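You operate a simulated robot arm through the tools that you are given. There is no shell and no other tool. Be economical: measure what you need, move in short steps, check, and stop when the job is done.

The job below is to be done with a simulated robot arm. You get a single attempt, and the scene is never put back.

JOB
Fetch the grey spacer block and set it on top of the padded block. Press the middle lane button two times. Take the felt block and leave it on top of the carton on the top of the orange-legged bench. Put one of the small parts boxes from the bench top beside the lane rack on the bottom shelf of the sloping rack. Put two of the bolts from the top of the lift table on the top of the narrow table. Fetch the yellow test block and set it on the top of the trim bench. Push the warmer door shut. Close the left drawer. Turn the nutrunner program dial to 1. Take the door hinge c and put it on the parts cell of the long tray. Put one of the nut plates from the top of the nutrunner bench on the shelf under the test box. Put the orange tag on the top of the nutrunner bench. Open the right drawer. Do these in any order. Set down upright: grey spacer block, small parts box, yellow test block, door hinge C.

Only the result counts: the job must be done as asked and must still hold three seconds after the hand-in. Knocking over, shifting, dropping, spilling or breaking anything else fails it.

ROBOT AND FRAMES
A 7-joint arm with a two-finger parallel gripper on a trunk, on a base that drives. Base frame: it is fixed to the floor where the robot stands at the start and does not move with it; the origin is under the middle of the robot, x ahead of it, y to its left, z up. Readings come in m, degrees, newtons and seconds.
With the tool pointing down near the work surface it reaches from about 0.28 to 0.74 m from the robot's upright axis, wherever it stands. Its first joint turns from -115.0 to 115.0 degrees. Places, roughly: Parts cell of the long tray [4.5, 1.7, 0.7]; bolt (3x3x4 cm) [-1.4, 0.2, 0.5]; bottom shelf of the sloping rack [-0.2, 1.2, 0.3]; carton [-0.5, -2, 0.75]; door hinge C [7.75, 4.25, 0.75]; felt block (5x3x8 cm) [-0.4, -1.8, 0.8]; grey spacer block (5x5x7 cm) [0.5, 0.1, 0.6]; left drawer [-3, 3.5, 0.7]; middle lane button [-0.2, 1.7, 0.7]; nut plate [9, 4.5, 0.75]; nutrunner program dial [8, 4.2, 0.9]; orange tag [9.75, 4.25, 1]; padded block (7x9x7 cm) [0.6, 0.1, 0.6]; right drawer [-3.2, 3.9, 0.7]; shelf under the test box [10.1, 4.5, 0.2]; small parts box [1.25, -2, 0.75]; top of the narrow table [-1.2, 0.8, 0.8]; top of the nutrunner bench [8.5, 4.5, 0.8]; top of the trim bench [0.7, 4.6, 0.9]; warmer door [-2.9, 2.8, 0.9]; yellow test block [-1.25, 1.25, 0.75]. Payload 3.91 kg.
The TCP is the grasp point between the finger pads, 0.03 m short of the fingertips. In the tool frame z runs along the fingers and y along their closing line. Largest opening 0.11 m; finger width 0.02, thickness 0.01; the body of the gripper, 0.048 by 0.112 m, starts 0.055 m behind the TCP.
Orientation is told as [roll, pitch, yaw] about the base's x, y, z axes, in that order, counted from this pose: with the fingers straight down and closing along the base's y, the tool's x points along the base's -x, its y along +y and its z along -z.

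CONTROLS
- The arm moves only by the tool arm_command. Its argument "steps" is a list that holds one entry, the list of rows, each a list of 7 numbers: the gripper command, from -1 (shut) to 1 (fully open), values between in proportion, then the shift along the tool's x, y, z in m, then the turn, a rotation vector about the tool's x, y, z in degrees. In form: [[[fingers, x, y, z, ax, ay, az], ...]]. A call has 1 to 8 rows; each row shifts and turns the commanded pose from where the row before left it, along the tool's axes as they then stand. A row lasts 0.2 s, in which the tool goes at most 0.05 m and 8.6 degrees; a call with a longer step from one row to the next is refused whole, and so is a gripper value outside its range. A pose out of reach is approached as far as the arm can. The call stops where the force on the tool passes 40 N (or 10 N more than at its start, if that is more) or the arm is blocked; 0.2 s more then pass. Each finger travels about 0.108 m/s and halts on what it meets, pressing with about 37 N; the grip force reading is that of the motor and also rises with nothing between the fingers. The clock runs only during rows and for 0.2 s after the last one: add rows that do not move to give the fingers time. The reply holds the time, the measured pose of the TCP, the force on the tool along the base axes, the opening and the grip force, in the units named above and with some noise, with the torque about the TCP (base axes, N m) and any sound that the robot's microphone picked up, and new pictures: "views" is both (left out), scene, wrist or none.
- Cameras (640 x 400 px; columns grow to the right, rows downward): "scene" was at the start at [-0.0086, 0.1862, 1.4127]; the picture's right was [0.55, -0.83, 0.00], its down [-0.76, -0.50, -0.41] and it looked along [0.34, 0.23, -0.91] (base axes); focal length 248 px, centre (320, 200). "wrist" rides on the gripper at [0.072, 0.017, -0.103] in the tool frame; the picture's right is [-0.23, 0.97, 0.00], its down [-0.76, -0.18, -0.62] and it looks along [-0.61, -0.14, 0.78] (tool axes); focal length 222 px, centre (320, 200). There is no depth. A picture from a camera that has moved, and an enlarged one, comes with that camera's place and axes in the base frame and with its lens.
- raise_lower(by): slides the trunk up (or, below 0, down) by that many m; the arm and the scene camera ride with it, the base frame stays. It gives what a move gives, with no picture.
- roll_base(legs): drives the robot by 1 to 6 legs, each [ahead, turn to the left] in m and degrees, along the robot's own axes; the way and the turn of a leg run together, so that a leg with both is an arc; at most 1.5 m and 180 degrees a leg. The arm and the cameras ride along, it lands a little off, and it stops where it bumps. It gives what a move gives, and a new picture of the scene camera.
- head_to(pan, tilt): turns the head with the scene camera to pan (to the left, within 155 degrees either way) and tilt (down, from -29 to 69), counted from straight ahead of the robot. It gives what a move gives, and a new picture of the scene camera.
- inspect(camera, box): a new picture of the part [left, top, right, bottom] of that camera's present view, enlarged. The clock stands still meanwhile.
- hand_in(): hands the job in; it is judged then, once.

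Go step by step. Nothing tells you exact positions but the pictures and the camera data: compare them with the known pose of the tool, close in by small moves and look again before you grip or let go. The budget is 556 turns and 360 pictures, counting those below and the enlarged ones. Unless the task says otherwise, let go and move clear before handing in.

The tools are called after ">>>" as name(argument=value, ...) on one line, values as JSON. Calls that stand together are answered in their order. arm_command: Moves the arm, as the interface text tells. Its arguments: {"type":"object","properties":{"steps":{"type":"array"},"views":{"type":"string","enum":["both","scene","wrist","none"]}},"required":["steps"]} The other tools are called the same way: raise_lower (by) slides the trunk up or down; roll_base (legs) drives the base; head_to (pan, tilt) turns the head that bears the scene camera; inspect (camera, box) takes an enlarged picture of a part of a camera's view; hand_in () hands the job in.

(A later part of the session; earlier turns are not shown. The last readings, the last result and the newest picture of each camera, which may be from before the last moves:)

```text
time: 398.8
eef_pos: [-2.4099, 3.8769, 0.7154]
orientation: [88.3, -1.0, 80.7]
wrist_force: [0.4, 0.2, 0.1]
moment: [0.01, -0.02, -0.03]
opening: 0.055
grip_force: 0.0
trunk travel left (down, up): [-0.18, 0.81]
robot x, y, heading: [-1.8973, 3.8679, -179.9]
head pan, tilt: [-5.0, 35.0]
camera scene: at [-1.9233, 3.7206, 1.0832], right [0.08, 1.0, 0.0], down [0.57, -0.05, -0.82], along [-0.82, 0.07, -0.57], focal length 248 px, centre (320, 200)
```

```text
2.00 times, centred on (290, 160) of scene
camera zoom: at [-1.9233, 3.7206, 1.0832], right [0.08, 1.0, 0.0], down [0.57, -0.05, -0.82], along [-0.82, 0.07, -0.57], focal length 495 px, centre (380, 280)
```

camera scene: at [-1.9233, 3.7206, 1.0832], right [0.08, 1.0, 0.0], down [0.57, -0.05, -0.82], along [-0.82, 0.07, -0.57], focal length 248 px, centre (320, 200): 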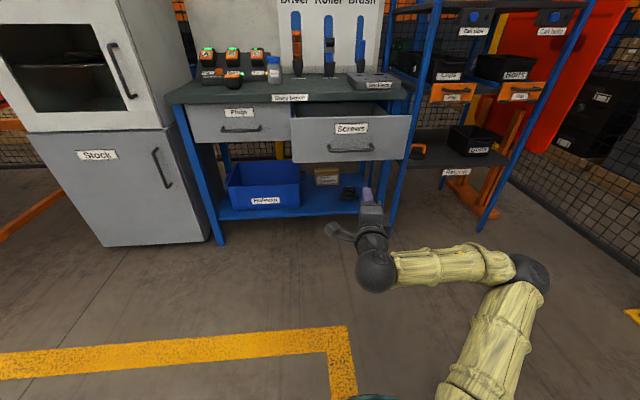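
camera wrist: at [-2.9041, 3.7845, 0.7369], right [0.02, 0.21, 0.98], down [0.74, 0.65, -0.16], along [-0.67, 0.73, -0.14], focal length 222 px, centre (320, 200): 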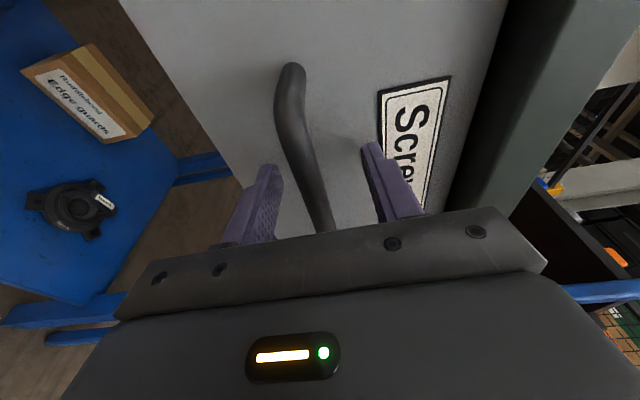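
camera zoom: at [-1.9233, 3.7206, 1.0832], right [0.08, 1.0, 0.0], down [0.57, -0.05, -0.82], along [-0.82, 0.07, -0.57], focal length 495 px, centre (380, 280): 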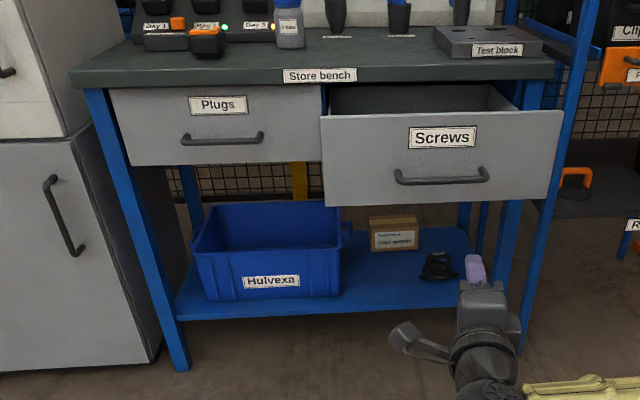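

Drawers done. Raise the trunk and bring the tool back to pointing down.

>>> raise_lower(by=0.37)

>>> arm_command(steps=[[[0, 0, 0, 0, 0, 0, -8.5], [0, 0, 0, 0, 0, 0, -8.5], [0, 0, 0, 0, 0, 0, -8.5], [0, 0, 0, 0, 0, 0, -8.5], [0, 0, 0, 0, 0, 0, -8.5], [0, 0, 0, 0, 0, 0, -8.5], [0, 0, 0, 0, 0, 0, -8.5], [0, 0, 0, 0, 0, 0, -8.5]]], views="none")

>>> arm_command(steps=[[[0, 0, 0, 0, 0, 0, -8.5], [0, 0, 0, 0, 0, 0, -8.5], [0, 0, 0, 0, 0, 0, -5], [0, 0, 0, 0, 0, 8.5, 0], [0, 0, 0, 0, 0, 8.5, 0], [0, 0, 0, 0, 0, 8.5, 0], [0, 0, 0, 0, 0, 8.5, 0], [0, 0, 0, 0, 0, 8.5, 0]]], views="none")

>>> arm_command(steps=[[[0, 0, 0, 0, 0, 8.5, 0], [0, 0, 0, 0, 0, 8.5, 0], [0, 0, 0, 0, 0, 8.5, 0], [0, 0, 0, 0, 0, 8.5, 0], [0, 0, 0, 0, 0, 8.5, 0]]], views="none")

```text
time: 402.4
eef_pos: [-2.4102, 3.8764, 1.0854]
orientation: [88.4, -1.2, 80.8]
wrist_force: [-0.2, -0.1, -0.2]
moment: [-0.01, 0.0, 0.0]
opening: 0.055
grip_force: 0.1
trunk travel left (down, up): [-0.55, 0.44]
robot x, y, heading: [-1.8996, 3.8668, -180.0]
head pan, tilt: [-5.0, 35.0]
```

```text
time: 404.2
eef_pos: [-2.4107, 3.8763, 1.0857]
orientation: [85.3, -69.2, 85.1]
wrist_force: [0.5, 0.2, 0.7]
moment: [0.03, 0.01, -0.01]
opening: 0.0551
grip_force: 0.1
trunk travel left (down, up): [-0.55, 0.44]
robot x, y, heading: [-1.8957, 3.8694, -179.7]
head pan, tilt: [-5.0, 35.0]
```

```text
time: 406.0
eef_pos: [-2.4095, 3.8767, 1.085]
orientation: [-1.6, -45.8, 171.8]
wrist_force: [0.0, -0.4, 0.5]
moment: [0.04, -0.02, 0.0]
opening: 0.0549
grip_force: 0.1
trunk travel left (down, up): [-0.55, 0.44]
robot x, y, heading: [-1.8988, 3.867, -179.9]
head pan, tilt: [-5.0, 35.0]
```

```text
time: 407.2
eef_pos: [-2.41, 3.877, 1.0852]
orientation: [-1.1, -3.3, 170.8]
wrist_force: [-0.3, 0.0, 1.0]
moment: [0.0, 0.01, -0.02]
opening: 0.0549
grip_force: 0.1
trunk travel left (down, up): [-0.55, 0.44]
robot x, y, heading: [-1.8981, 3.8695, -179.8]
head pan, tilt: [-5.0, 35.0]
```

>>> arm_command(steps=[[[0.5, 0, 0, 0, 1.1, 3.3, 0], [0.5, 0.04, 0, 0, 0, 0, 0], [0.5, 0.04, 0, 0, 0, 0, 0], [0.5, 0.04, 0, 0, 0, 0, 0]]], views="none")

>>> roll_base(legs=[[0, 90], [1.5, 0], [0.85, 0], [0, 90]])

>>> head_to(pan=0, tilt=40)

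```text
time: 408.2
eef_pos: [-2.2898, 3.8571, 1.085]
orientation: [-2.2, -0.2, 170.8]
wrist_force: [-0.6, -1.0, -0.6]
moment: [-0.01, 0.03, 0.02]
opening: 0.0826
grip_force: 0.1
trunk travel left (down, up): [-0.55, 0.44]
robot x, y, heading: [-1.8966, 3.8645, -179.8]
head pan, tilt: [-5.0, 35.0]
```

```text
time: 427.4
eef_pos: [-1.4696, 1.5328, 1.0856]
orientation: [-2.2, -0.1, -9.1]
wrist_force: [0.6, 0.5, 0.1]
moment: [0.03, 0.0, 0.0]
opening: 0.0824
grip_force: 0.3
trunk travel left (down, up): [-0.55, 0.44]
robot x, y, heading: [-1.8591, 1.5216, 0.5]
head pan, tilt: [-5.0, 35.0]
camera scene: at [-1.835, 1.6688, 1.4532], right [-0.08, -1.0, 0.0], down [-0.57, 0.05, -0.82], along [0.82, -0.06, -0.57], focal length 248 px, centre (320, 200)
```

scene: 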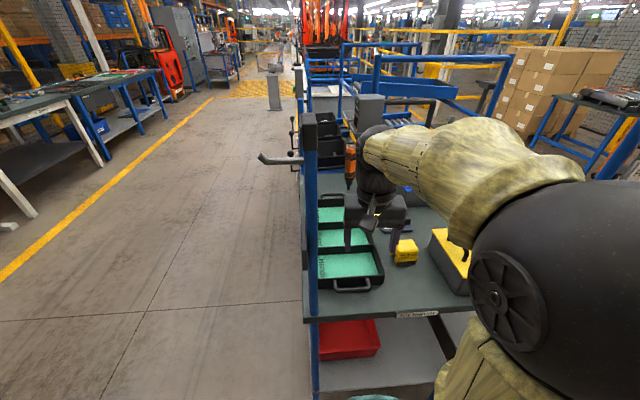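

```text
time: 428.0
eef_pos: [-1.4702, 1.5337, 1.0857]
orientation: [-2.2, 0.0, -9.1]
wrist_force: [-0.8, 0.4, 0.1]
moment: [0.02, 0.02, 0.01]
opening: 0.0824
grip_force: 0.1
trunk travel left (down, up): [-0.55, 0.44]
robot x, y, heading: [-1.8632, 1.5228, 0.3]
head pan, tilt: [0.0, 40.0]
camera scene: at [-1.8378, 1.6764, 1.4457], right [0.01, -1.0, 0.0], down [-0.64, -0.01, -0.77], along [0.77, 0.01, -0.64], focal length 248 px, centre (320, 200)
```

scene: 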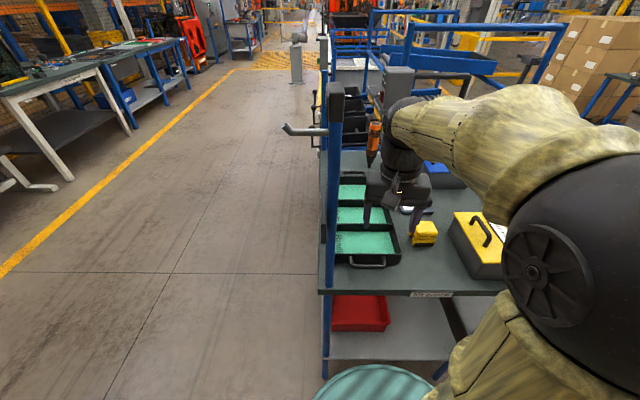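

>>> arm_command(steps=[[[1, 0, -0.03, 0.03, -2.2, 0, 0], [1, 0, -0.03, 0.03, 0, 0, 0]]], views="wrist")

>>> inspect(camera="scene", box=[340, 180, 500, 300])

>>> inspect(camera="wrist", box=[220, 40, 460, 220])

```text
time: 428.6
eef_pos: [-1.4787, 1.4717, 1.0264]
orientation: [0.0, 0.0, -9.0]
wrist_force: [-0.5, -0.2, 0.3]
moment: [-0.01, -0.04, 0.0]
opening: 0.1101
grip_force: 0.1
trunk travel left (down, up): [-0.55, 0.44]
robot x, y, heading: [-1.8658, 1.5218, 0.5]
head pan, tilt: [0.0, 40.0]
camera wrist: at [-1.5471, 1.4992, 1.1316], right [0.38, 0.93, 0.0], down [0.72, -0.3, 0.62], along [0.58, -0.24, -0.78], focal length 222 px, centre (320, 200)
```

wrist: 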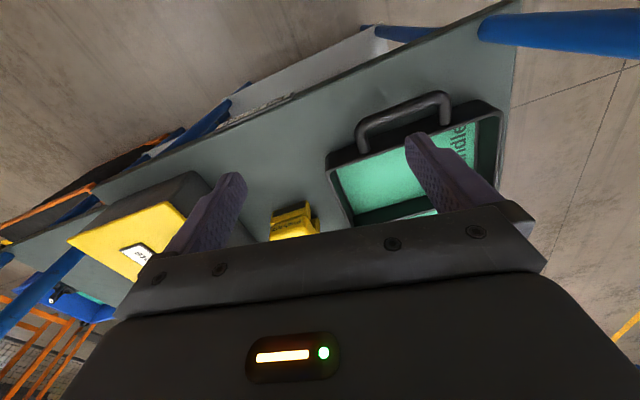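

```text
3.33 times, centred on (420, 240) of scene
camera zoom: at [-1.8376, 1.6759, 1.4457], right [0.01, -1.0, 0.0], down [-0.64, 0.0, -0.77], along [0.77, 0.01, -0.64], focal length 825 px, centre (-13, 67)
```

zoom: 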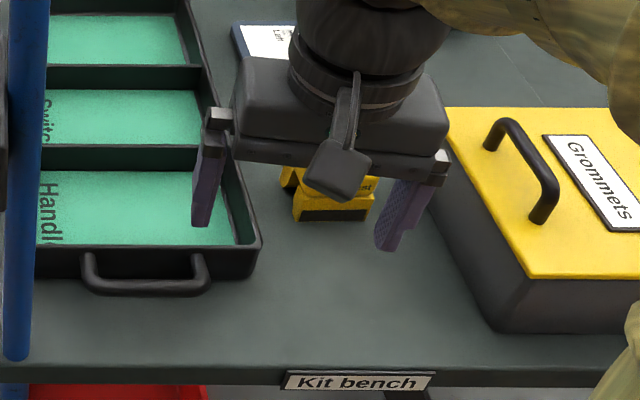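

```text
2.22 times, centred on (340, 130) of wrist
camera zoom: at [-1.5471, 1.4992, 1.1316], right [0.38, 0.93, 0.0], down [0.72, -0.3, 0.62], along [0.58, -0.24, -0.78], focal length 494 px, centre (276, 356)
```

zoom: 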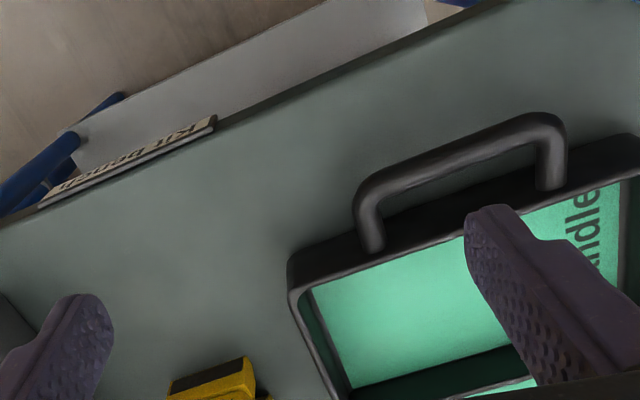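

>>> arm_command(steps=[[[1, -0.04, 0, -0.02, 0, 0, 0], [1, -0.04, 0, -0.02, 0, 0, 0], [1, -0.03, 0, 0, 0, 0, 0]]], views="wrist")

>>> inspect(camera="wrist", box=[220, 60, 420, 220])

>>> inspect(camera="scene", box=[380, 200, 480, 280])

```text
time: 429.4
eef_pos: [-1.369, 1.4556, 1.0671]
orientation: [0.0, 0.0, -9.0]
wrist_force: [-0.1, -0.1, 0.0]
moment: [0.03, 0.01, -0.02]
opening: 0.1101
grip_force: 0.1
trunk travel left (down, up): [-0.55, 0.44]
robot x, y, heading: [-1.8602, 1.5234, 0.5]
head pan, tilt: [0.0, 40.0]
camera wrist: at [-1.4374, 1.4828, 1.1713], right [0.38, 0.93, 0.0], down [0.72, -0.3, 0.62], along [0.58, -0.24, -0.78], focal length 222 px, centre (320, 200)
```

wrist: 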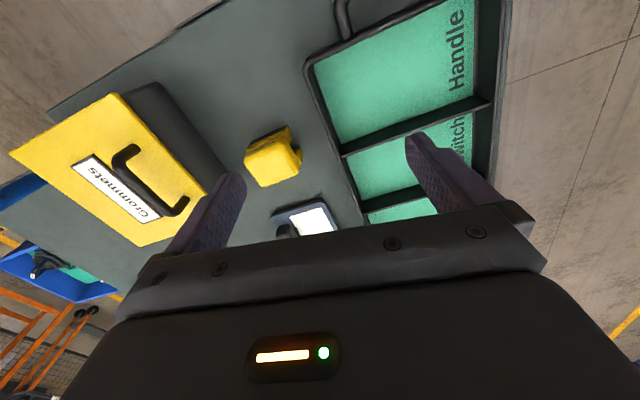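

```text
2.50 times, centred on (320, 140) of wrist
camera zoom: at [-1.4374, 1.4828, 1.1713], right [0.38, 0.93, 0.0], down [0.72, -0.3, 0.62], along [0.58, -0.24, -0.78], focal length 555 px, centre (320, 350)
```

zoom: 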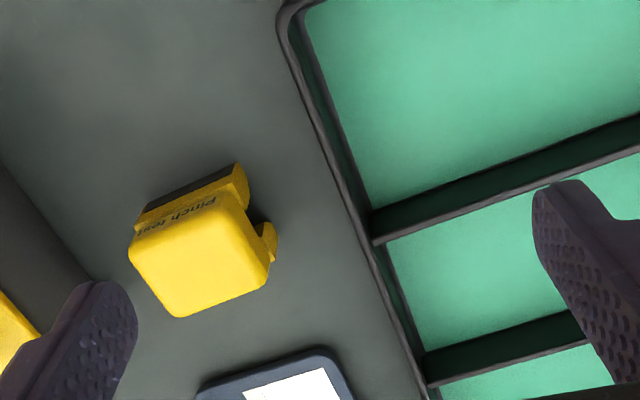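

```text
5.00 times, centred on (430, 240) of scene
camera zoom: at [-1.8374, 1.6764, 1.4456], right [0.01, -1.0, 0.0], down [-0.64, -0.01, -0.77], along [0.77, 0.01, -0.64], focal length 1237 px, centre (-230, 0)
```

zoom: 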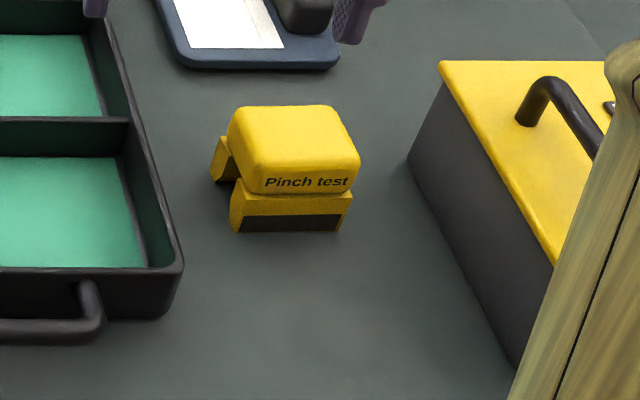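

>>> arm_command(steps=[[[1, -0.0247, -0.03, 0.02, 0, 0, 0], [1, -0.0247, -0.03, 0.02, 0, 0, 0], [1, -0.0247, -0.03, 0.02, 0, 0, 0], [1, 0, 0, 0.02, 0, 0, -8.5], [1, 0, 0, 0, 0, 0, -8.5]]], views="wrist")

>>> inspect(camera="wrist", box=[220, 60, 420, 220])

```text
time: 430.6
eef_pos: [-1.3112, 1.356, 0.9863]
orientation: [0.1, -0.1, 7.9]
wrist_force: [-0.4, 0.1, 0.5]
moment: [0.0, 0.0, -0.02]
opening: 0.1099
grip_force: 0.1
trunk travel left (down, up): [-0.55, 0.44]
robot x, y, heading: [-1.8629, 1.5236, 0.6]
head pan, tilt: [0.0, 40.0]
camera wrist: at [-1.3847, 1.3607, 1.0907], right [0.09, 1.0, 0.0], down [0.78, -0.07, 0.62], along [0.62, -0.06, -0.78], focal length 222 px, centre (320, 200)
```

wrist: 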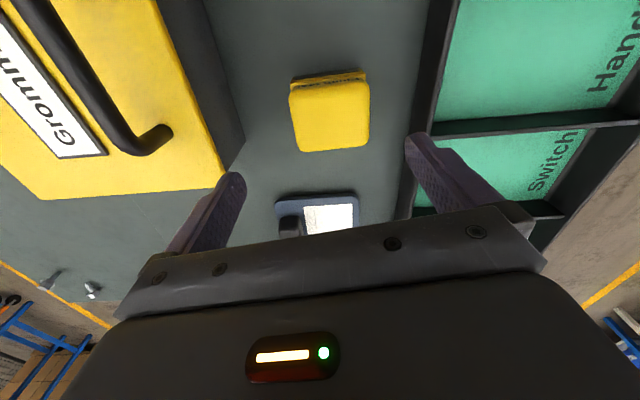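

```text
2.50 times, centred on (320, 140) of wrist
camera zoom: at [-1.3847, 1.3607, 1.0907], right [0.09, 1.0, 0.0], down [0.78, -0.07, 0.62], along [0.62, -0.06, -0.78], focal length 555 px, centre (320, 350)
```

zoom: 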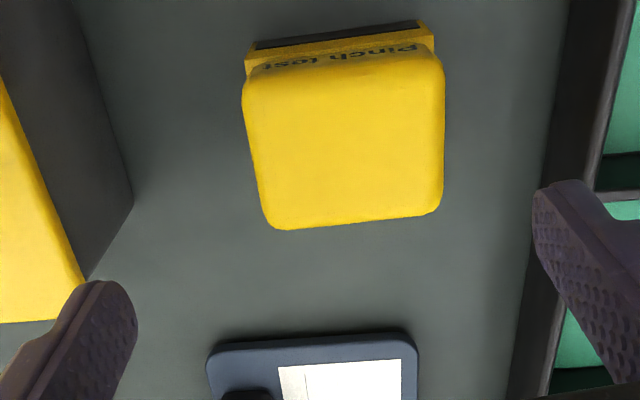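

>>> arm_command(steps=[[[1, 0.008, 0.008, 0.02, 0, 0, 0], [1, 0, 0, 0.02, 0, 0, 8], [1, 0, 0, 0.03, 0, 0, 0], [1, 0, 0, 0.022, 0, 0, 0]]], views="both")

```text
time: 431.6
eef_pos: [-1.3194, 1.3622, 0.8952]
orientation: [0.0, -0.1, -0.1]
wrist_force: [-0.3, 0.0, -0.2]
moment: [-0.01, 0.01, 0.03]
opening: 0.1098
grip_force: 0.0
trunk travel left (down, up): [-0.55, 0.44]
robot x, y, heading: [-1.8637, 1.5233, 0.6]
head pan, tilt: [0.0, 40.0]
camera scene: at [-1.8376, 1.6763, 1.4457], right [0.01, -1.0, 0.0], down [-0.64, -0.01, -0.77], along [0.77, 0.01, -0.64], focal length 248 px, centre (320, 200)
camera wrist: at [-1.3913, 1.3779, 0.9993], right [0.23, 0.97, 0.0], down [0.76, -0.18, 0.62], along [0.61, -0.14, -0.78], focal length 222 px, centre (320, 200)
```

scene: 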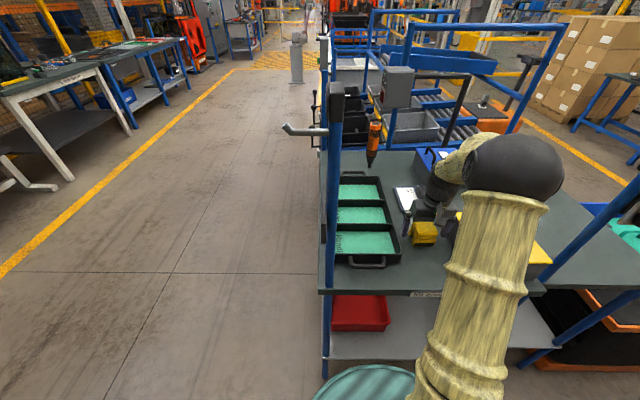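
wrist: 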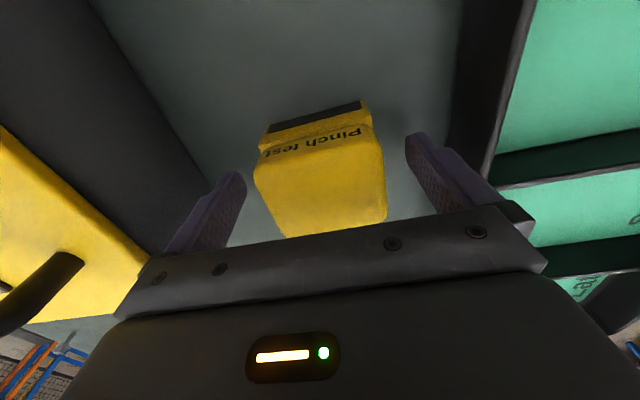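

>>> arm_command(steps=[[[1, 0, 0, 0.006, 0, 0, 0], [-1, 0, 0, 0, 0, 0, 0], [-1, 0, 0, 0, 0, 0, 0], [-1, 0, 0, 0, 0, 0, 0], [-1, 0, 0, -0.02, 0, 0, 0], [-1, 0, 0, -0.05, 0, 0, 0], [-1, 0, 0, -0.05, 0, 0, 0]]], views="wrist")

```text
time: 433.2
eef_pos: [-1.3217, 1.3616, 1.0093]
orientation: [-0.1, -0.1, -0.1]
wrist_force: [-0.3, -0.5, -1.9]
moment: [0.02, 0.0, 0.03]
opening: 0.064
grip_force: 37.3
trunk travel left (down, up): [-0.55, 0.44]
robot x, y, heading: [-1.8661, 1.5224, 0.3]
head pan, tilt: [0.0, 40.0]
camera wrist: at [-1.3925, 1.3774, 1.1136], right [0.23, 0.97, 0.0], down [0.76, -0.18, 0.62], along [0.61, -0.14, -0.78], focal length 222 px, centre (320, 200)
```

wrist: 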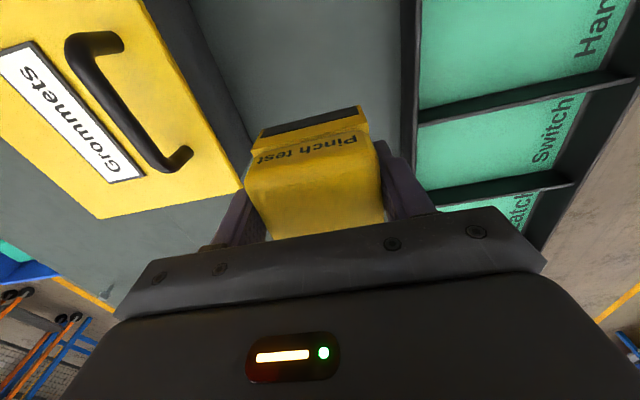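

>>> arm_command(steps=[[[-1, 0, 0, -0.05, 0, 0, 0], [-1, 0, 0, -0.05, 0, 0, 0], [-1, 0.045, 0.02, 0, 0, 0, 0], [-1, 0.045, 0.02, 0, 0, 0, 0], [-1, 0.045, 0.02, 0, 0, 0, 0], [-1, 0.02, 0.02, 0, 0, 0, 0]]], views="none")

>>> roll_base(legs=[[-0.05, 0], [0, 90], [1.4, 0], [0, -70]])

>>> head_to(pan=15, tilt=15)

```text
time: 434.6
eef_pos: [-1.4778, 1.4404, 1.1097]
orientation: [0.0, -0.1, -0.1]
wrist_force: [0.5, -0.3, -2.4]
moment: [-0.02, -0.02, 0.0]
opening: 0.0639
grip_force: 37.5
trunk travel left (down, up): [-0.55, 0.44]
robot x, y, heading: [-1.8632, 1.5237, 0.5]
head pan, tilt: [0.0, 40.0]
```

```text
time: 437.2
eef_pos: [-1.5314, 1.6272, 1.11]
orientation: [-0.7, 0.1, 27.5]
wrist_force: [0.5, -2.9, -1.4]
moment: [0.07, 0.0, -0.02]
opening: 0.064
grip_force: 36.6
trunk travel left (down, up): [-0.55, 0.44]
robot x, y, heading: [-1.9132, 1.5232, 28.8]
head pan, tilt: [0.0, 40.0]
stopped in leg 2: the force on the tool passed its limit (the readings are from after the stop); the commanded pose is now the measured one
camera scene: at [-1.9626, 1.6687, 1.4457], right [0.48, -0.88, 0.0], down [-0.56, -0.31, -0.77], along [0.67, 0.37, -0.64], focal length 248 px, centre (320, 200)
```

scene: 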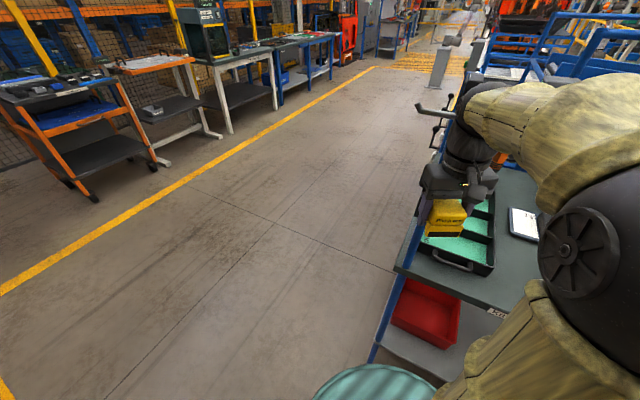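

```text
time: 438.1
eef_pos: [-1.5322, 1.6282, 1.1101]
orientation: [-0.8, 0.1, 27.5]
wrist_force: [-0.8, -3.5, -4.2]
moment: [0.04, 0.03, -0.04]
opening: 0.0638
grip_force: 36.7
trunk travel left (down, up): [-0.55, 0.44]
robot x, y, heading: [-1.9153, 1.5205, 28.9]
head pan, tilt: [15.0, 15.0]
camera scene: at [-1.9696, 1.6922, 1.4852], right [0.69, -0.72, 0.0], down [-0.19, -0.18, -0.97], along [0.7, 0.67, -0.26], focal length 248 px, centre (320, 200)
```

scene: 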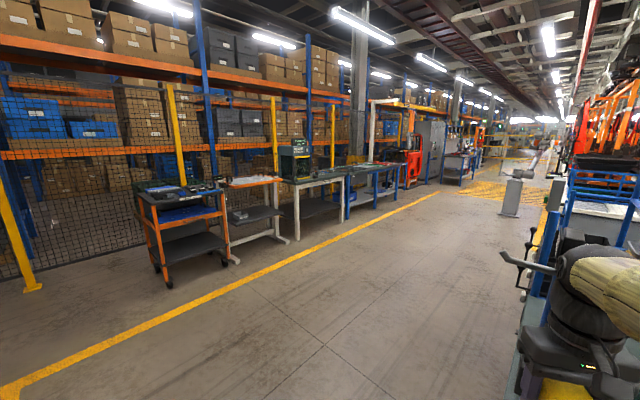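

The wrist brushed the kit bench's corner post. Turn back, move away first, then turn.

>>> roll_base(legs=[[0, -20], [-0.2, 0], [0, 80], [1.4, 0]])

>>> head_to(pan=-110, tilt=30)

```text
time: 450.8
eef_pos: [-1.9557, 3.2716, 1.1098]
orientation: [-0.7, 0.0, 86.8]
wrist_force: [-0.4, -0.1, -2.8]
moment: [-0.03, -0.03, -0.02]
opening: 0.0637
grip_force: 37.6
trunk travel left (down, up): [-0.55, 0.44]
robot x, y, heading: [-2.0654, 2.8879, 88.3]
head pan, tilt: [15.0, 15.0]
camera scene: at [-2.2365, 2.9281, 1.4852], right [0.97, 0.22, 0.0], down [0.06, -0.25, -0.97], along [-0.22, 0.94, -0.26], focal length 248 px, centre (320, 200)
```

scene: 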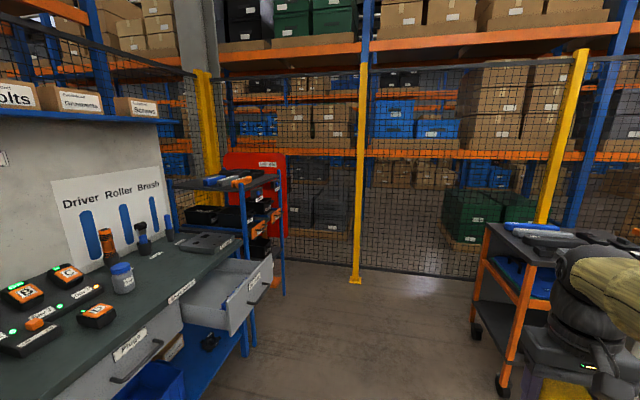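

```text
time: 452.8
eef_pos: [-1.9569, 3.2723, 1.1095]
orientation: [-0.7, 0.1, 86.7]
wrist_force: [0.3, -0.5, -3.0]
moment: [-0.03, 0.02, 0.0]
opening: 0.064
grip_force: 36.9
trunk travel left (down, up): [-0.55, 0.44]
robot x, y, heading: [-2.0596, 2.8916, 87.9]
head pan, tilt: [-110.0, 30.0]
camera scene: at [-2.1316, 2.8031, 1.461], right [-0.37, -0.93, 0.0], down [-0.46, 0.19, -0.87], along [0.8, -0.32, -0.5], focal length 248 px, centre (320, 200)
```

scene: 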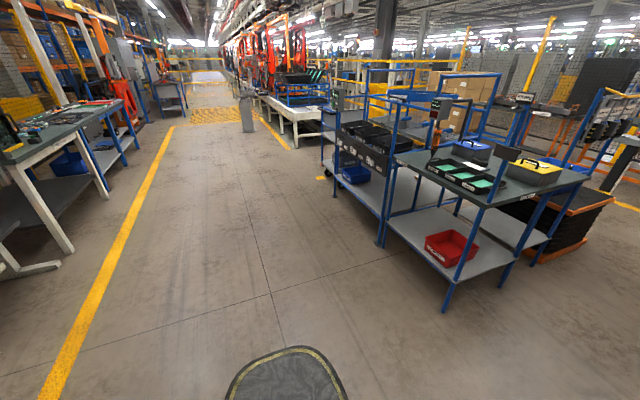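

>>> inspect(camera="scene", box=[310, 80, 490, 240])

```text
2.50 times, centred on (400, 160) of scene
camera zoom: at [-2.1316, 2.8031, 1.461], right [-0.37, -0.93, 0.0], down [-0.46, 0.19, -0.87], along [0.8, -0.32, -0.5], focal length 619 px, centre (120, 300)
```

zoom: 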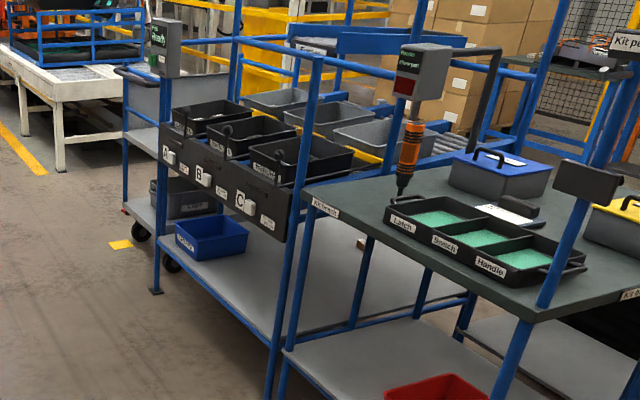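

The lane buttons A/B/C are on the rack's north face. First carry the yellow block to the trim bench.

>>> roll_base(legs=[[0, -72], [1.4, 0], [1.2, 0]])

>>> head_to(pan=50, tilt=20)

```text
time: 468.6
eef_pos: [0.8451, 3.5647, 1.1086]
orientation: [-0.6, 0.1, 13.7]
wrist_force: [0.2, 0.7, -2.1]
moment: [0.02, -0.02, 0.01]
opening: 0.0636
grip_force: 36.8
trunk travel left (down, up): [-0.55, 0.44]
robot x, y, heading: [0.4498, 3.5525, 14.6]
head pan, tilt: [-110.0, 30.0]
camera scene: at [0.3463, 3.5963, 1.461], right [-1.0, 0.09, 0.0], down [0.04, 0.5, -0.87], along [-0.08, -0.86, -0.5], focal length 248 px, centre (320, 200)
```

scene: 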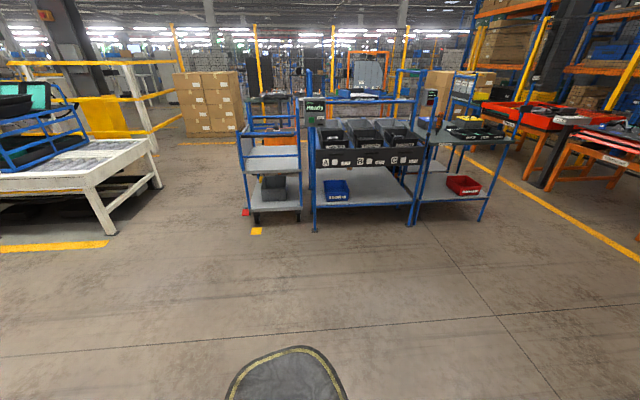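

```text
time: 471.1
eef_pos: [0.8448, 3.5638, 1.1105]
orientation: [-0.7, 0.1, 13.8]
wrist_force: [-0.4, 0.1, -3.1]
moment: [0.0, -0.01, -0.01]
opening: 0.0641
grip_force: 36.8
trunk travel left (down, up): [-0.55, 0.44]
robot x, y, heading: [0.4493, 3.5522, 14.8]
head pan, tilt: [50.0, 20.0]
camera scene: at [0.3938, 3.7707, 1.4771], right [0.91, -0.42, 0.0], down [-0.15, -0.31, -0.94], along [0.4, 0.85, -0.34], focal length 248 px, centre (320, 200)
```

scene: 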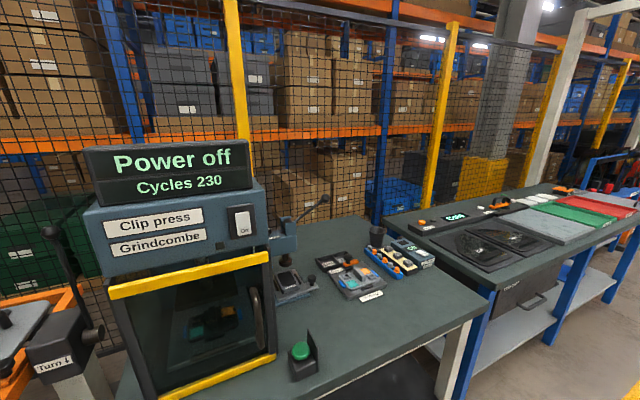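

>>> roll_base(legs=[[0.5, 0], [0, 75]])

>>> head_to(pan=0, tilt=40)

```text
time: 477.3
eef_pos: [1.0344, 4.0655, 1.1095]
orientation: [-0.7, 0.1, 87.8]
wrist_force: [-0.8, -1.0, -2.0]
moment: [0.01, -0.04, 0.02]
opening: 0.0639
grip_force: 37.4
trunk travel left (down, up): [-0.55, 0.44]
robot x, y, heading: [0.9377, 3.6778, 89.0]
head pan, tilt: [50.0, 20.0]
camera scene: at [0.7145, 3.686, 1.4771], right [0.65, 0.76, 0.0], down [0.26, -0.22, -0.94], along [-0.71, 0.61, -0.34], focal length 248 px, centre (320, 200)
```

scene: 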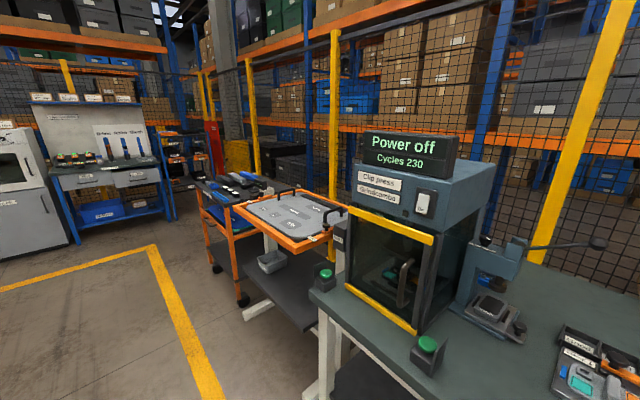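

```text
time: 478.4
eef_pos: [1.0339, 4.0658, 1.1095]
orientation: [-0.7, 0.1, 87.9]
wrist_force: [0.2, -0.4, -2.3]
moment: [-0.01, -0.02, 0.04]
opening: 0.0636
grip_force: 36.5
trunk travel left (down, up): [-0.55, 0.44]
robot x, y, heading: [0.9389, 3.683, 89.3]
head pan, tilt: [0.0, 40.0]
camera scene: at [0.7862, 3.7101, 1.4457], right [1.0, -0.01, 0.0], down [-0.01, -0.64, -0.77], along [0.01, 0.77, -0.64], focal length 248 px, centre (320, 200)
```

scene: 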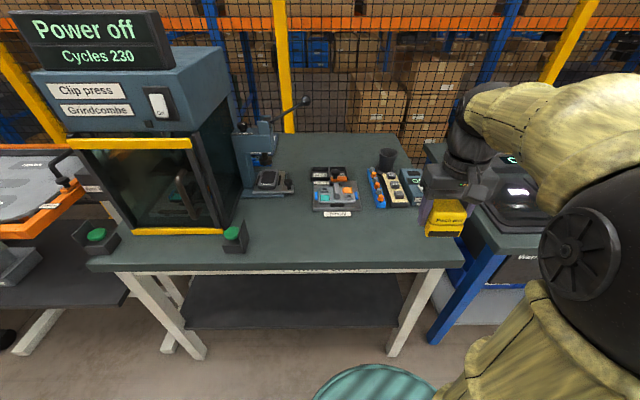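

>>> inspect(camera="scene", box=[200, 130, 470, 290])

>>> head_to(pan=-35, tilt=30)

```text
2.37 times, centred on (335, 210) of scene
camera zoom: at [0.7862, 3.7101, 1.4457], right [1.0, -0.01, 0.0], down [-0.01, -0.64, -0.77], along [0.01, 0.77, -0.64], focal length 587 px, centre (284, 176)
```

zoom: 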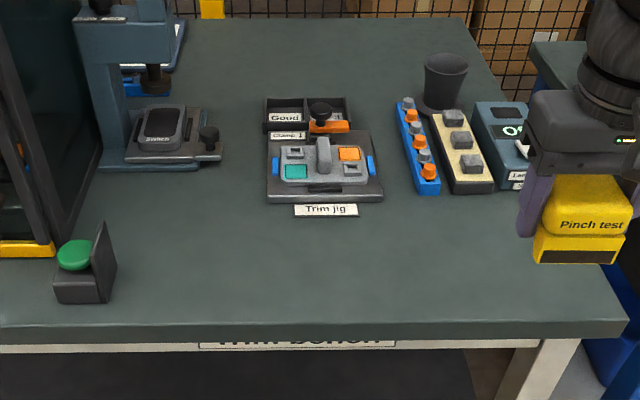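

```text
time: 479.5
eef_pos: [1.0345, 4.066, 1.1094]
orientation: [-0.7, 0.1, 87.9]
wrist_force: [0.3, 0.1, -2.3]
moment: [0.03, 0.03, 0.02]
opening: 0.0638
grip_force: 37.5
trunk travel left (down, up): [-0.55, 0.44]
robot x, y, heading: [0.9367, 3.681, 89.2]
head pan, tilt: [-35.0, 30.0]
camera scene: at [0.8379, 3.6985, 1.461], right [0.81, -0.58, 0.0], down [-0.29, -0.41, -0.87], along [0.51, 0.7, -0.5], focal length 248 px, centre (320, 200)
```

scene: 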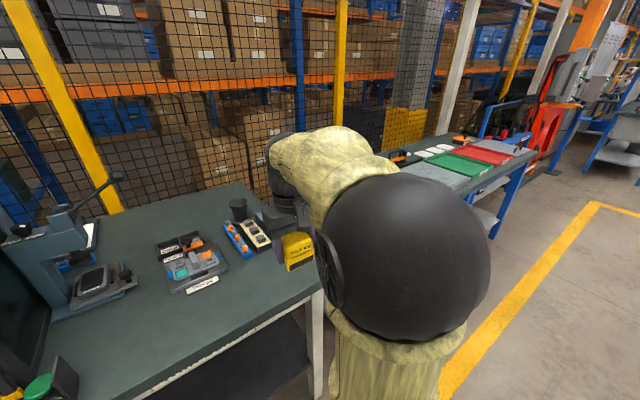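

>>> arm_command(steps=[[[-1, -0.04, 0.0225, 0, 0, -0.7, 0], [-1, -0.04, 0.0225, 0, 0, 0, 0], [-1, -0.04, 0.0225, 0, 0, 0, 0], [-1, -0.04, 0.0225, 0, 0, 0, 0], [-1, 0, 0, 0.04, 0, 0, 0], [-1, 0, 0, 0.04, 0, 0, 0]]], views="wrist")

>>> head_to(pan=5, tilt=40)

```text
time: 480.9
eef_pos: [0.9506, 4.2281, 1.0276]
orientation: [-0.7, -0.6, 87.9]
wrist_force: [0.3, -0.4, -2.3]
moment: [0.0, 0.0, -0.02]
opening: 0.0637
grip_force: 37.0
trunk travel left (down, up): [-0.55, 0.44]
robot x, y, heading: [0.9366, 3.6829, 89.2]
head pan, tilt: [-35.0, 30.0]
camera wrist: at [0.9303, 4.1543, 1.1315], right [-0.96, 0.26, -0.01], down [0.2, 0.75, 0.63], along [0.17, 0.61, -0.77], focal length 222 px, centre (320, 200)
```

wrist: 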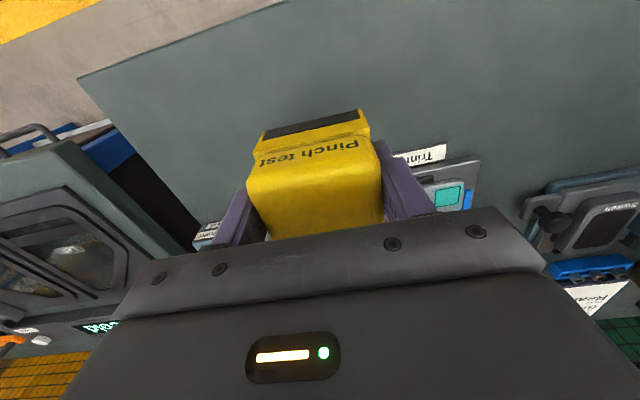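

```text
time: 481.9
eef_pos: [0.9515, 4.2278, 1.0288]
orientation: [-0.7, -0.6, 88.0]
wrist_force: [-0.3, 0.0, -2.5]
moment: [0.0, 0.0, -0.03]
opening: 0.0638
grip_force: 37.1
trunk travel left (down, up): [-0.55, 0.44]
robot x, y, heading: [0.9394, 3.6829, 89.1]
head pan, tilt: [5.0, 40.0]
camera scene: at [0.7789, 3.71, 1.4456], right [1.0, 0.07, 0.0], down [0.05, -0.64, -0.77], along [-0.06, 0.76, -0.64], focal length 248 px, centre (320, 200)
```

scene: 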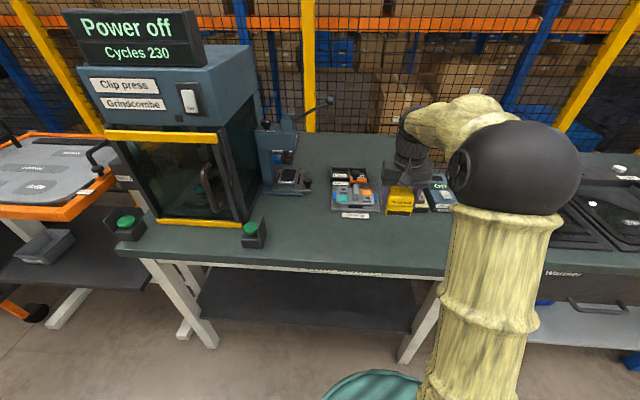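

>>> arm_command(steps=[[[-1, 0, 0, 0.03, -0.7, 0.6, 0], [-1, 0, 0, 0.03, 0, 0, 0], [-1, 0, 0, 0.005, 0, 0, 0], [-1, 0, 0, 0.005, 0, 0, 0], [-1, 0, 0, 0.005, 0, 0, 0], [-1, 0, 0, 0.005, 0, 0, 0]]], views="wrist")

```text
time: 483.3
eef_pos: [0.9524, 4.2292, 0.9489]
orientation: [0.0, 0.1, 88.0]
wrist_force: [0.2, 0.4, -2.1]
moment: [-0.01, 0.01, 0.01]
opening: 0.064
grip_force: 37.2
trunk travel left (down, up): [-0.55, 0.44]
robot x, y, heading: [0.9372, 3.6825, 89.0]
head pan, tilt: [5.0, 40.0]
camera wrist: at [0.9333, 4.1567, 1.0537], right [-0.96, 0.26, 0.0], down [0.21, 0.76, 0.62], along [0.16, 0.6, -0.78], focal length 222 px, centre (320, 200)
```

wrist: 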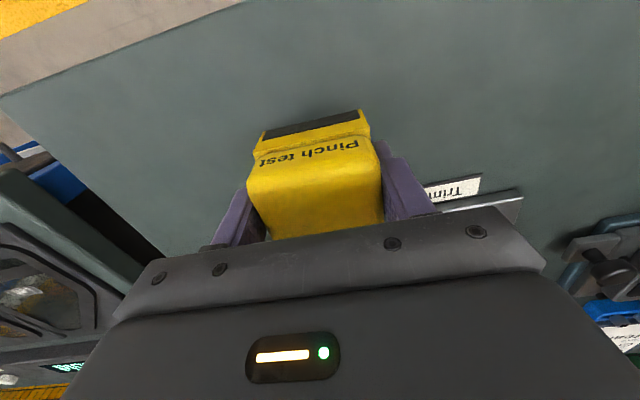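

>>> arm_command(steps=[[[-1, 0, 0, 0.006, 0, 0, 0], [-1, 0, 0, 0.006, 0, 0, 0], [-1, 0, 0, 0.005, 0, 0, 0], [-1, 0, 0, 0.004, 0, 0, 0], [-1, 0, 0, 0.004, 0, 0, 0]]], views="none")

>>> inspect(camera="scene", box=[330, 150, 470, 270])

```text
time: 484.5
eef_pos: [0.9526, 4.2281, 0.9245]
orientation: [0.1, 0.0, 88.0]
wrist_force: [1.0, 0.2, -2.7]
moment: [-0.01, 0.01, 0.01]
opening: 0.0639
grip_force: 37.1
trunk travel left (down, up): [-0.55, 0.44]
robot x, y, heading: [0.9372, 3.6821, 89.2]
head pan, tilt: [5.0, 40.0]
```

```text
3.33 times, centred on (400, 210) of scene
camera zoom: at [0.7788, 3.7101, 1.4456], right [1.0, 0.07, 0.0], down [0.05, -0.64, -0.77], along [-0.06, 0.76, -0.64], focal length 825 px, centre (53, 167)
```

zoom: 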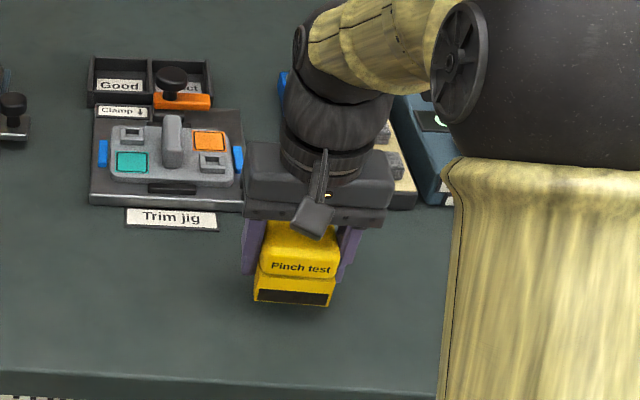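

>>> arm_command(steps=[[[-1, 0, 0, 0.004, 0, 0, 0], [-1, 0, 0, 0.004, 0, 0, 0], [-1, 0, 0, 0.003, 0, 0, 0], [-1, 0, 0, 0.003, 0, 0, 0]]], views="none")

```text
time: 485.5
eef_pos: [0.9529, 4.2308, 0.9108]
orientation: [-0.1, 0.0, 87.9]
wrist_force: [0.1, -0.7, -2.7]
moment: [-0.03, 0.0, 0.02]
opening: 0.0641
grip_force: 36.9
trunk travel left (down, up): [-0.55, 0.44]
robot x, y, heading: [0.9396, 3.6836, 89.1]
head pan, tilt: [5.0, 40.0]
```

>>> arm_command(steps=[[[-1, 0, 0, 0.004, 0, 0, 0], [-1, 0, 0, 0.003, 0, 0, 0], [-1, 0, 0, 0.003, 0, 0, 0], [-1, 0, 0, 0.003, 0, 0, 0]]], views="none")

>>> inspect(camera="scene", box=[330, 150, 470, 270])

```text
time: 486.5
eef_pos: [0.9525, 4.2295, 0.8995]
orientation: [0.0, 0.0, 87.9]
wrist_force: [0.1, -0.9, 6.2]
moment: [-0.22, 0.05, 0.02]
opening: 0.064
grip_force: 37.1
trunk travel left (down, up): [-0.55, 0.44]
robot x, y, heading: [0.9378, 3.6815, 89.2]
head pan, tilt: [5.0, 40.0]
```

```text
3.33 times, centred on (400, 210) of scene
camera zoom: at [0.7788, 3.7093, 1.4459], right [1.0, 0.07, 0.0], down [0.05, -0.64, -0.77], along [-0.06, 0.76, -0.64], focal length 825 px, centre (53, 167)
```

zoom: 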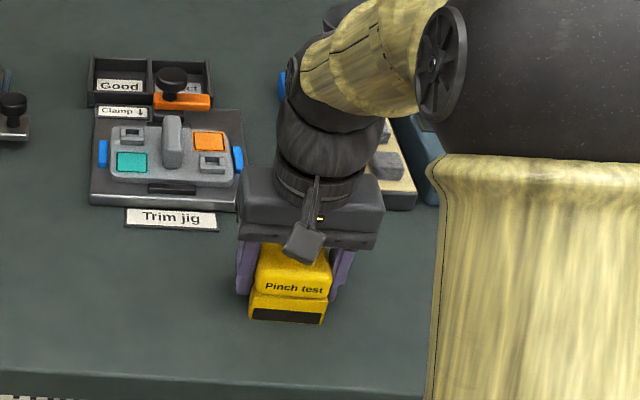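

Contact (6 N). Release gently and rise.

>>> arm_command(steps=[[[0.4, 0, 0, 0, 0, 0, 0], [0.8, 0, 0, 0, 0, 0, 0], [0.8, 0, 0, 0, 0, 0, 0], [0.8, 0, 0, -0.03, 0, 0, 0], [0.8, 0, 0, -0.05, 0, 0, 0], [0.8, 0, 0, -0.05, 0, 0, 0], [0.8, 0, 0, -0.05, 0, 0, 0]]], views="wrist")

>>> inspect(camera="scene", box=[330, 150, 470, 270])

```text
time: 488.1
eef_pos: [0.9525, 4.2297, 1.0785]
orientation: [-0.1, -0.1, 87.9]
wrist_force: [0.3, 0.7, 0.4]
moment: [0.02, 0.0, -0.02]
opening: 0.099
grip_force: 0.0
trunk travel left (down, up): [-0.55, 0.44]
robot x, y, heading: [0.9371, 3.6856, 88.9]
head pan, tilt: [5.0, 40.0]
camera wrist: at [0.9331, 4.155, 1.1829], right [-0.96, 0.26, 0.0], down [0.21, 0.75, 0.62], along [0.16, 0.6, -0.78], focal length 222 px, centre (320, 200)
```

wrist: 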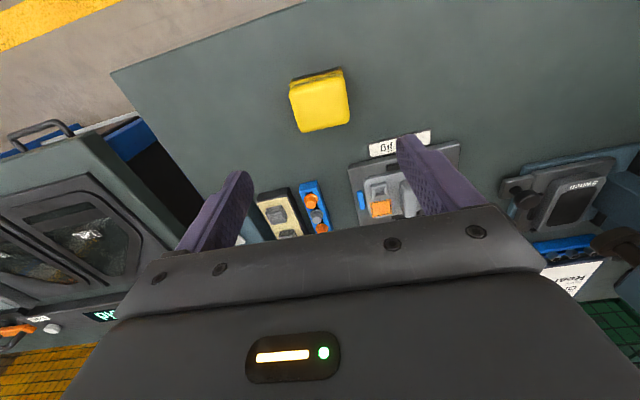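

```text
3.33 times, centred on (400, 210) of scene
camera zoom: at [0.7788, 3.7095, 1.4456], right [1.0, 0.07, 0.0], down [0.05, -0.64, -0.77], along [-0.06, 0.76, -0.64], focal length 825 px, centre (53, 167)
```

zoom: 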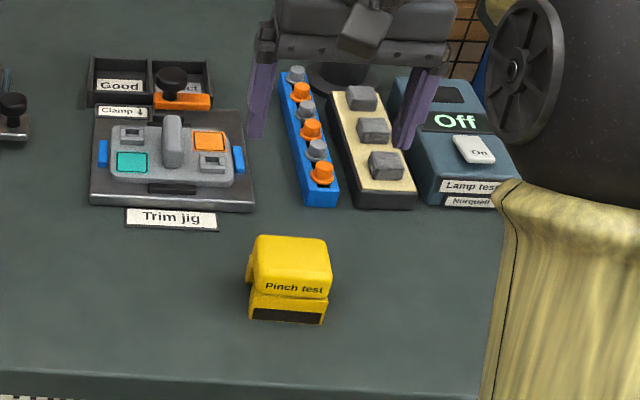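

Yellow block done. Now to the rack's north face for the buttons.

>>> arm_command(steps=[[[-1, 0.045, 0, 0, 0, 0, 0], [-1, 0.045, 0, 0, 0, 0, 0], [-1, 0.045, 0, 0, 0, 0, 0], [-1, 0, 0, 0, 0, 0, 0]]], views="none")

>>> roll_base(legs=[[-0.3, 0], [0, 130], [1.4, 0], [0, 51]])

>>> head_to(pan=-5, tilt=35)

```text
time: 489.1
eef_pos: [0.9478, 4.0936, 1.0784]
orientation: [0.0, 0.0, 87.9]
wrist_force: [-0.4, 0.4, 0.5]
moment: [0.01, 0.03, 0.0]
opening: 0.0
grip_force: 37.5
trunk travel left (down, up): [-0.55, 0.44]
robot x, y, heading: [0.9403, 3.678, 89.1]
head pan, tilt: [5.0, 40.0]
```

```text
time: 505.4
eef_pos: [-0.1574, 2.0862, 1.0785]
orientation: [0.0, 0.1, -90.9]
wrist_force: [-0.2, 0.4, -0.5]
moment: [-0.01, 0.01, 0.01]
opening: 0.0001
grip_force: 37.4
trunk travel left (down, up): [-0.55, 0.44]
robot x, y, heading: [-0.1546, 2.4984, -89.7]
head pan, tilt: [5.0, 40.0]
camera scene: at [0.0048, 2.474, 1.4456], right [-1.0, -0.09, 0.0], down [-0.06, 0.64, -0.77], along [0.07, -0.76, -0.64], focal length 248 px, centre (320, 200)
```

scene: 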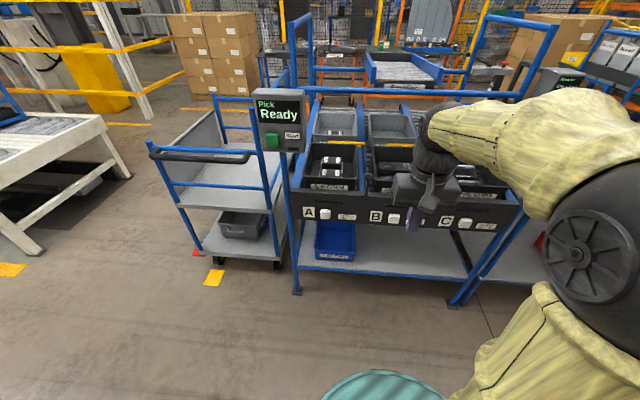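

```text
time: 506.2
eef_pos: [-0.1589, 2.0859, 1.0783]
orientation: [0.0, 0.0, -90.9]
wrist_force: [0.7, -0.3, -1.9]
moment: [-0.02, 0.0, 0.01]
opening: 0.0001
grip_force: 37.3
trunk travel left (down, up): [-0.55, 0.44]
robot x, y, heading: [-0.1595, 2.4988, -89.6]
head pan, tilt: [-5.0, 35.0]
camera scene: at [-0.0103, 2.4708, 1.4532], right [-1.0, 0.08, 0.0], down [0.05, 0.57, -0.82], along [-0.07, -0.82, -0.57], focal length 248 px, centre (320, 200)
```

scene: 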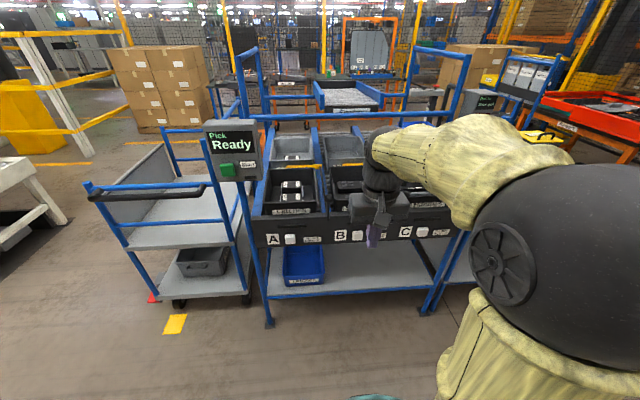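

>>> inspect(camera="scene", box=[240, 170, 460, 290])

>>> arm_command(steps=[[[-1, 0, 0, 0.05, 0, 0, 0], [-1, 0, 0, 0.05, 0, 0, 0], [-1, 0, 0, 0.05, 0, 0, 0], [-1, 0, 0, 0.05, 0, 0, 0]]], views="wrist")

```text
2.91 times, centred on (350, 230) of scene
camera zoom: at [-0.0103, 2.4708, 1.4532], right [-1.0, 0.08, 0.0], down [0.05, 0.57, -0.82], along [-0.07, -0.82, -0.57], focal length 720 px, centre (233, 113)
```

zoom: 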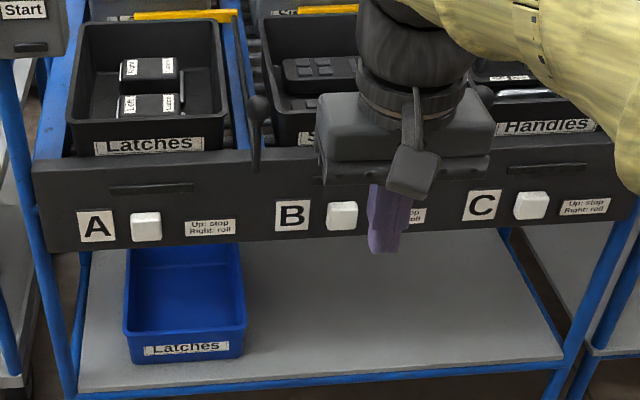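

```text
time: 507.2
eef_pos: [-0.1589, 2.0854, 0.8766]
orientation: [0.0, -0.1, -90.9]
wrist_force: [-0.3, 0.0, -0.1]
moment: [-0.02, 0.01, 0.0]
opening: 0.0
grip_force: 37.1
trunk travel left (down, up): [-0.55, 0.44]
robot x, y, heading: [-0.1564, 2.4969, -89.7]
head pan, tilt: [-5.0, 35.0]
camera wrist: at [-0.1387, 2.1559, 0.9812], right [0.97, -0.24, 0.0], down [-0.19, -0.76, 0.62], along [-0.15, -0.6, -0.78], focal length 222 px, centre (320, 200)
```

wrist: 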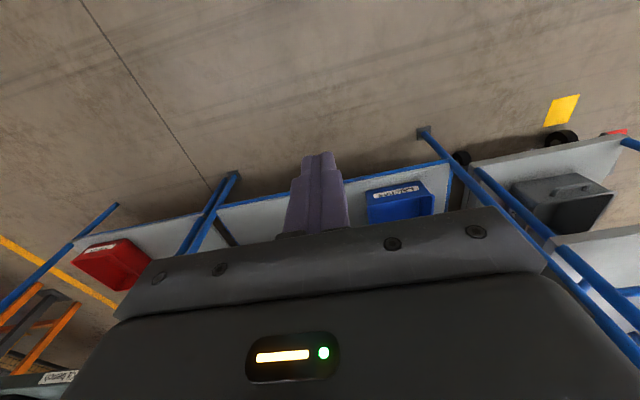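

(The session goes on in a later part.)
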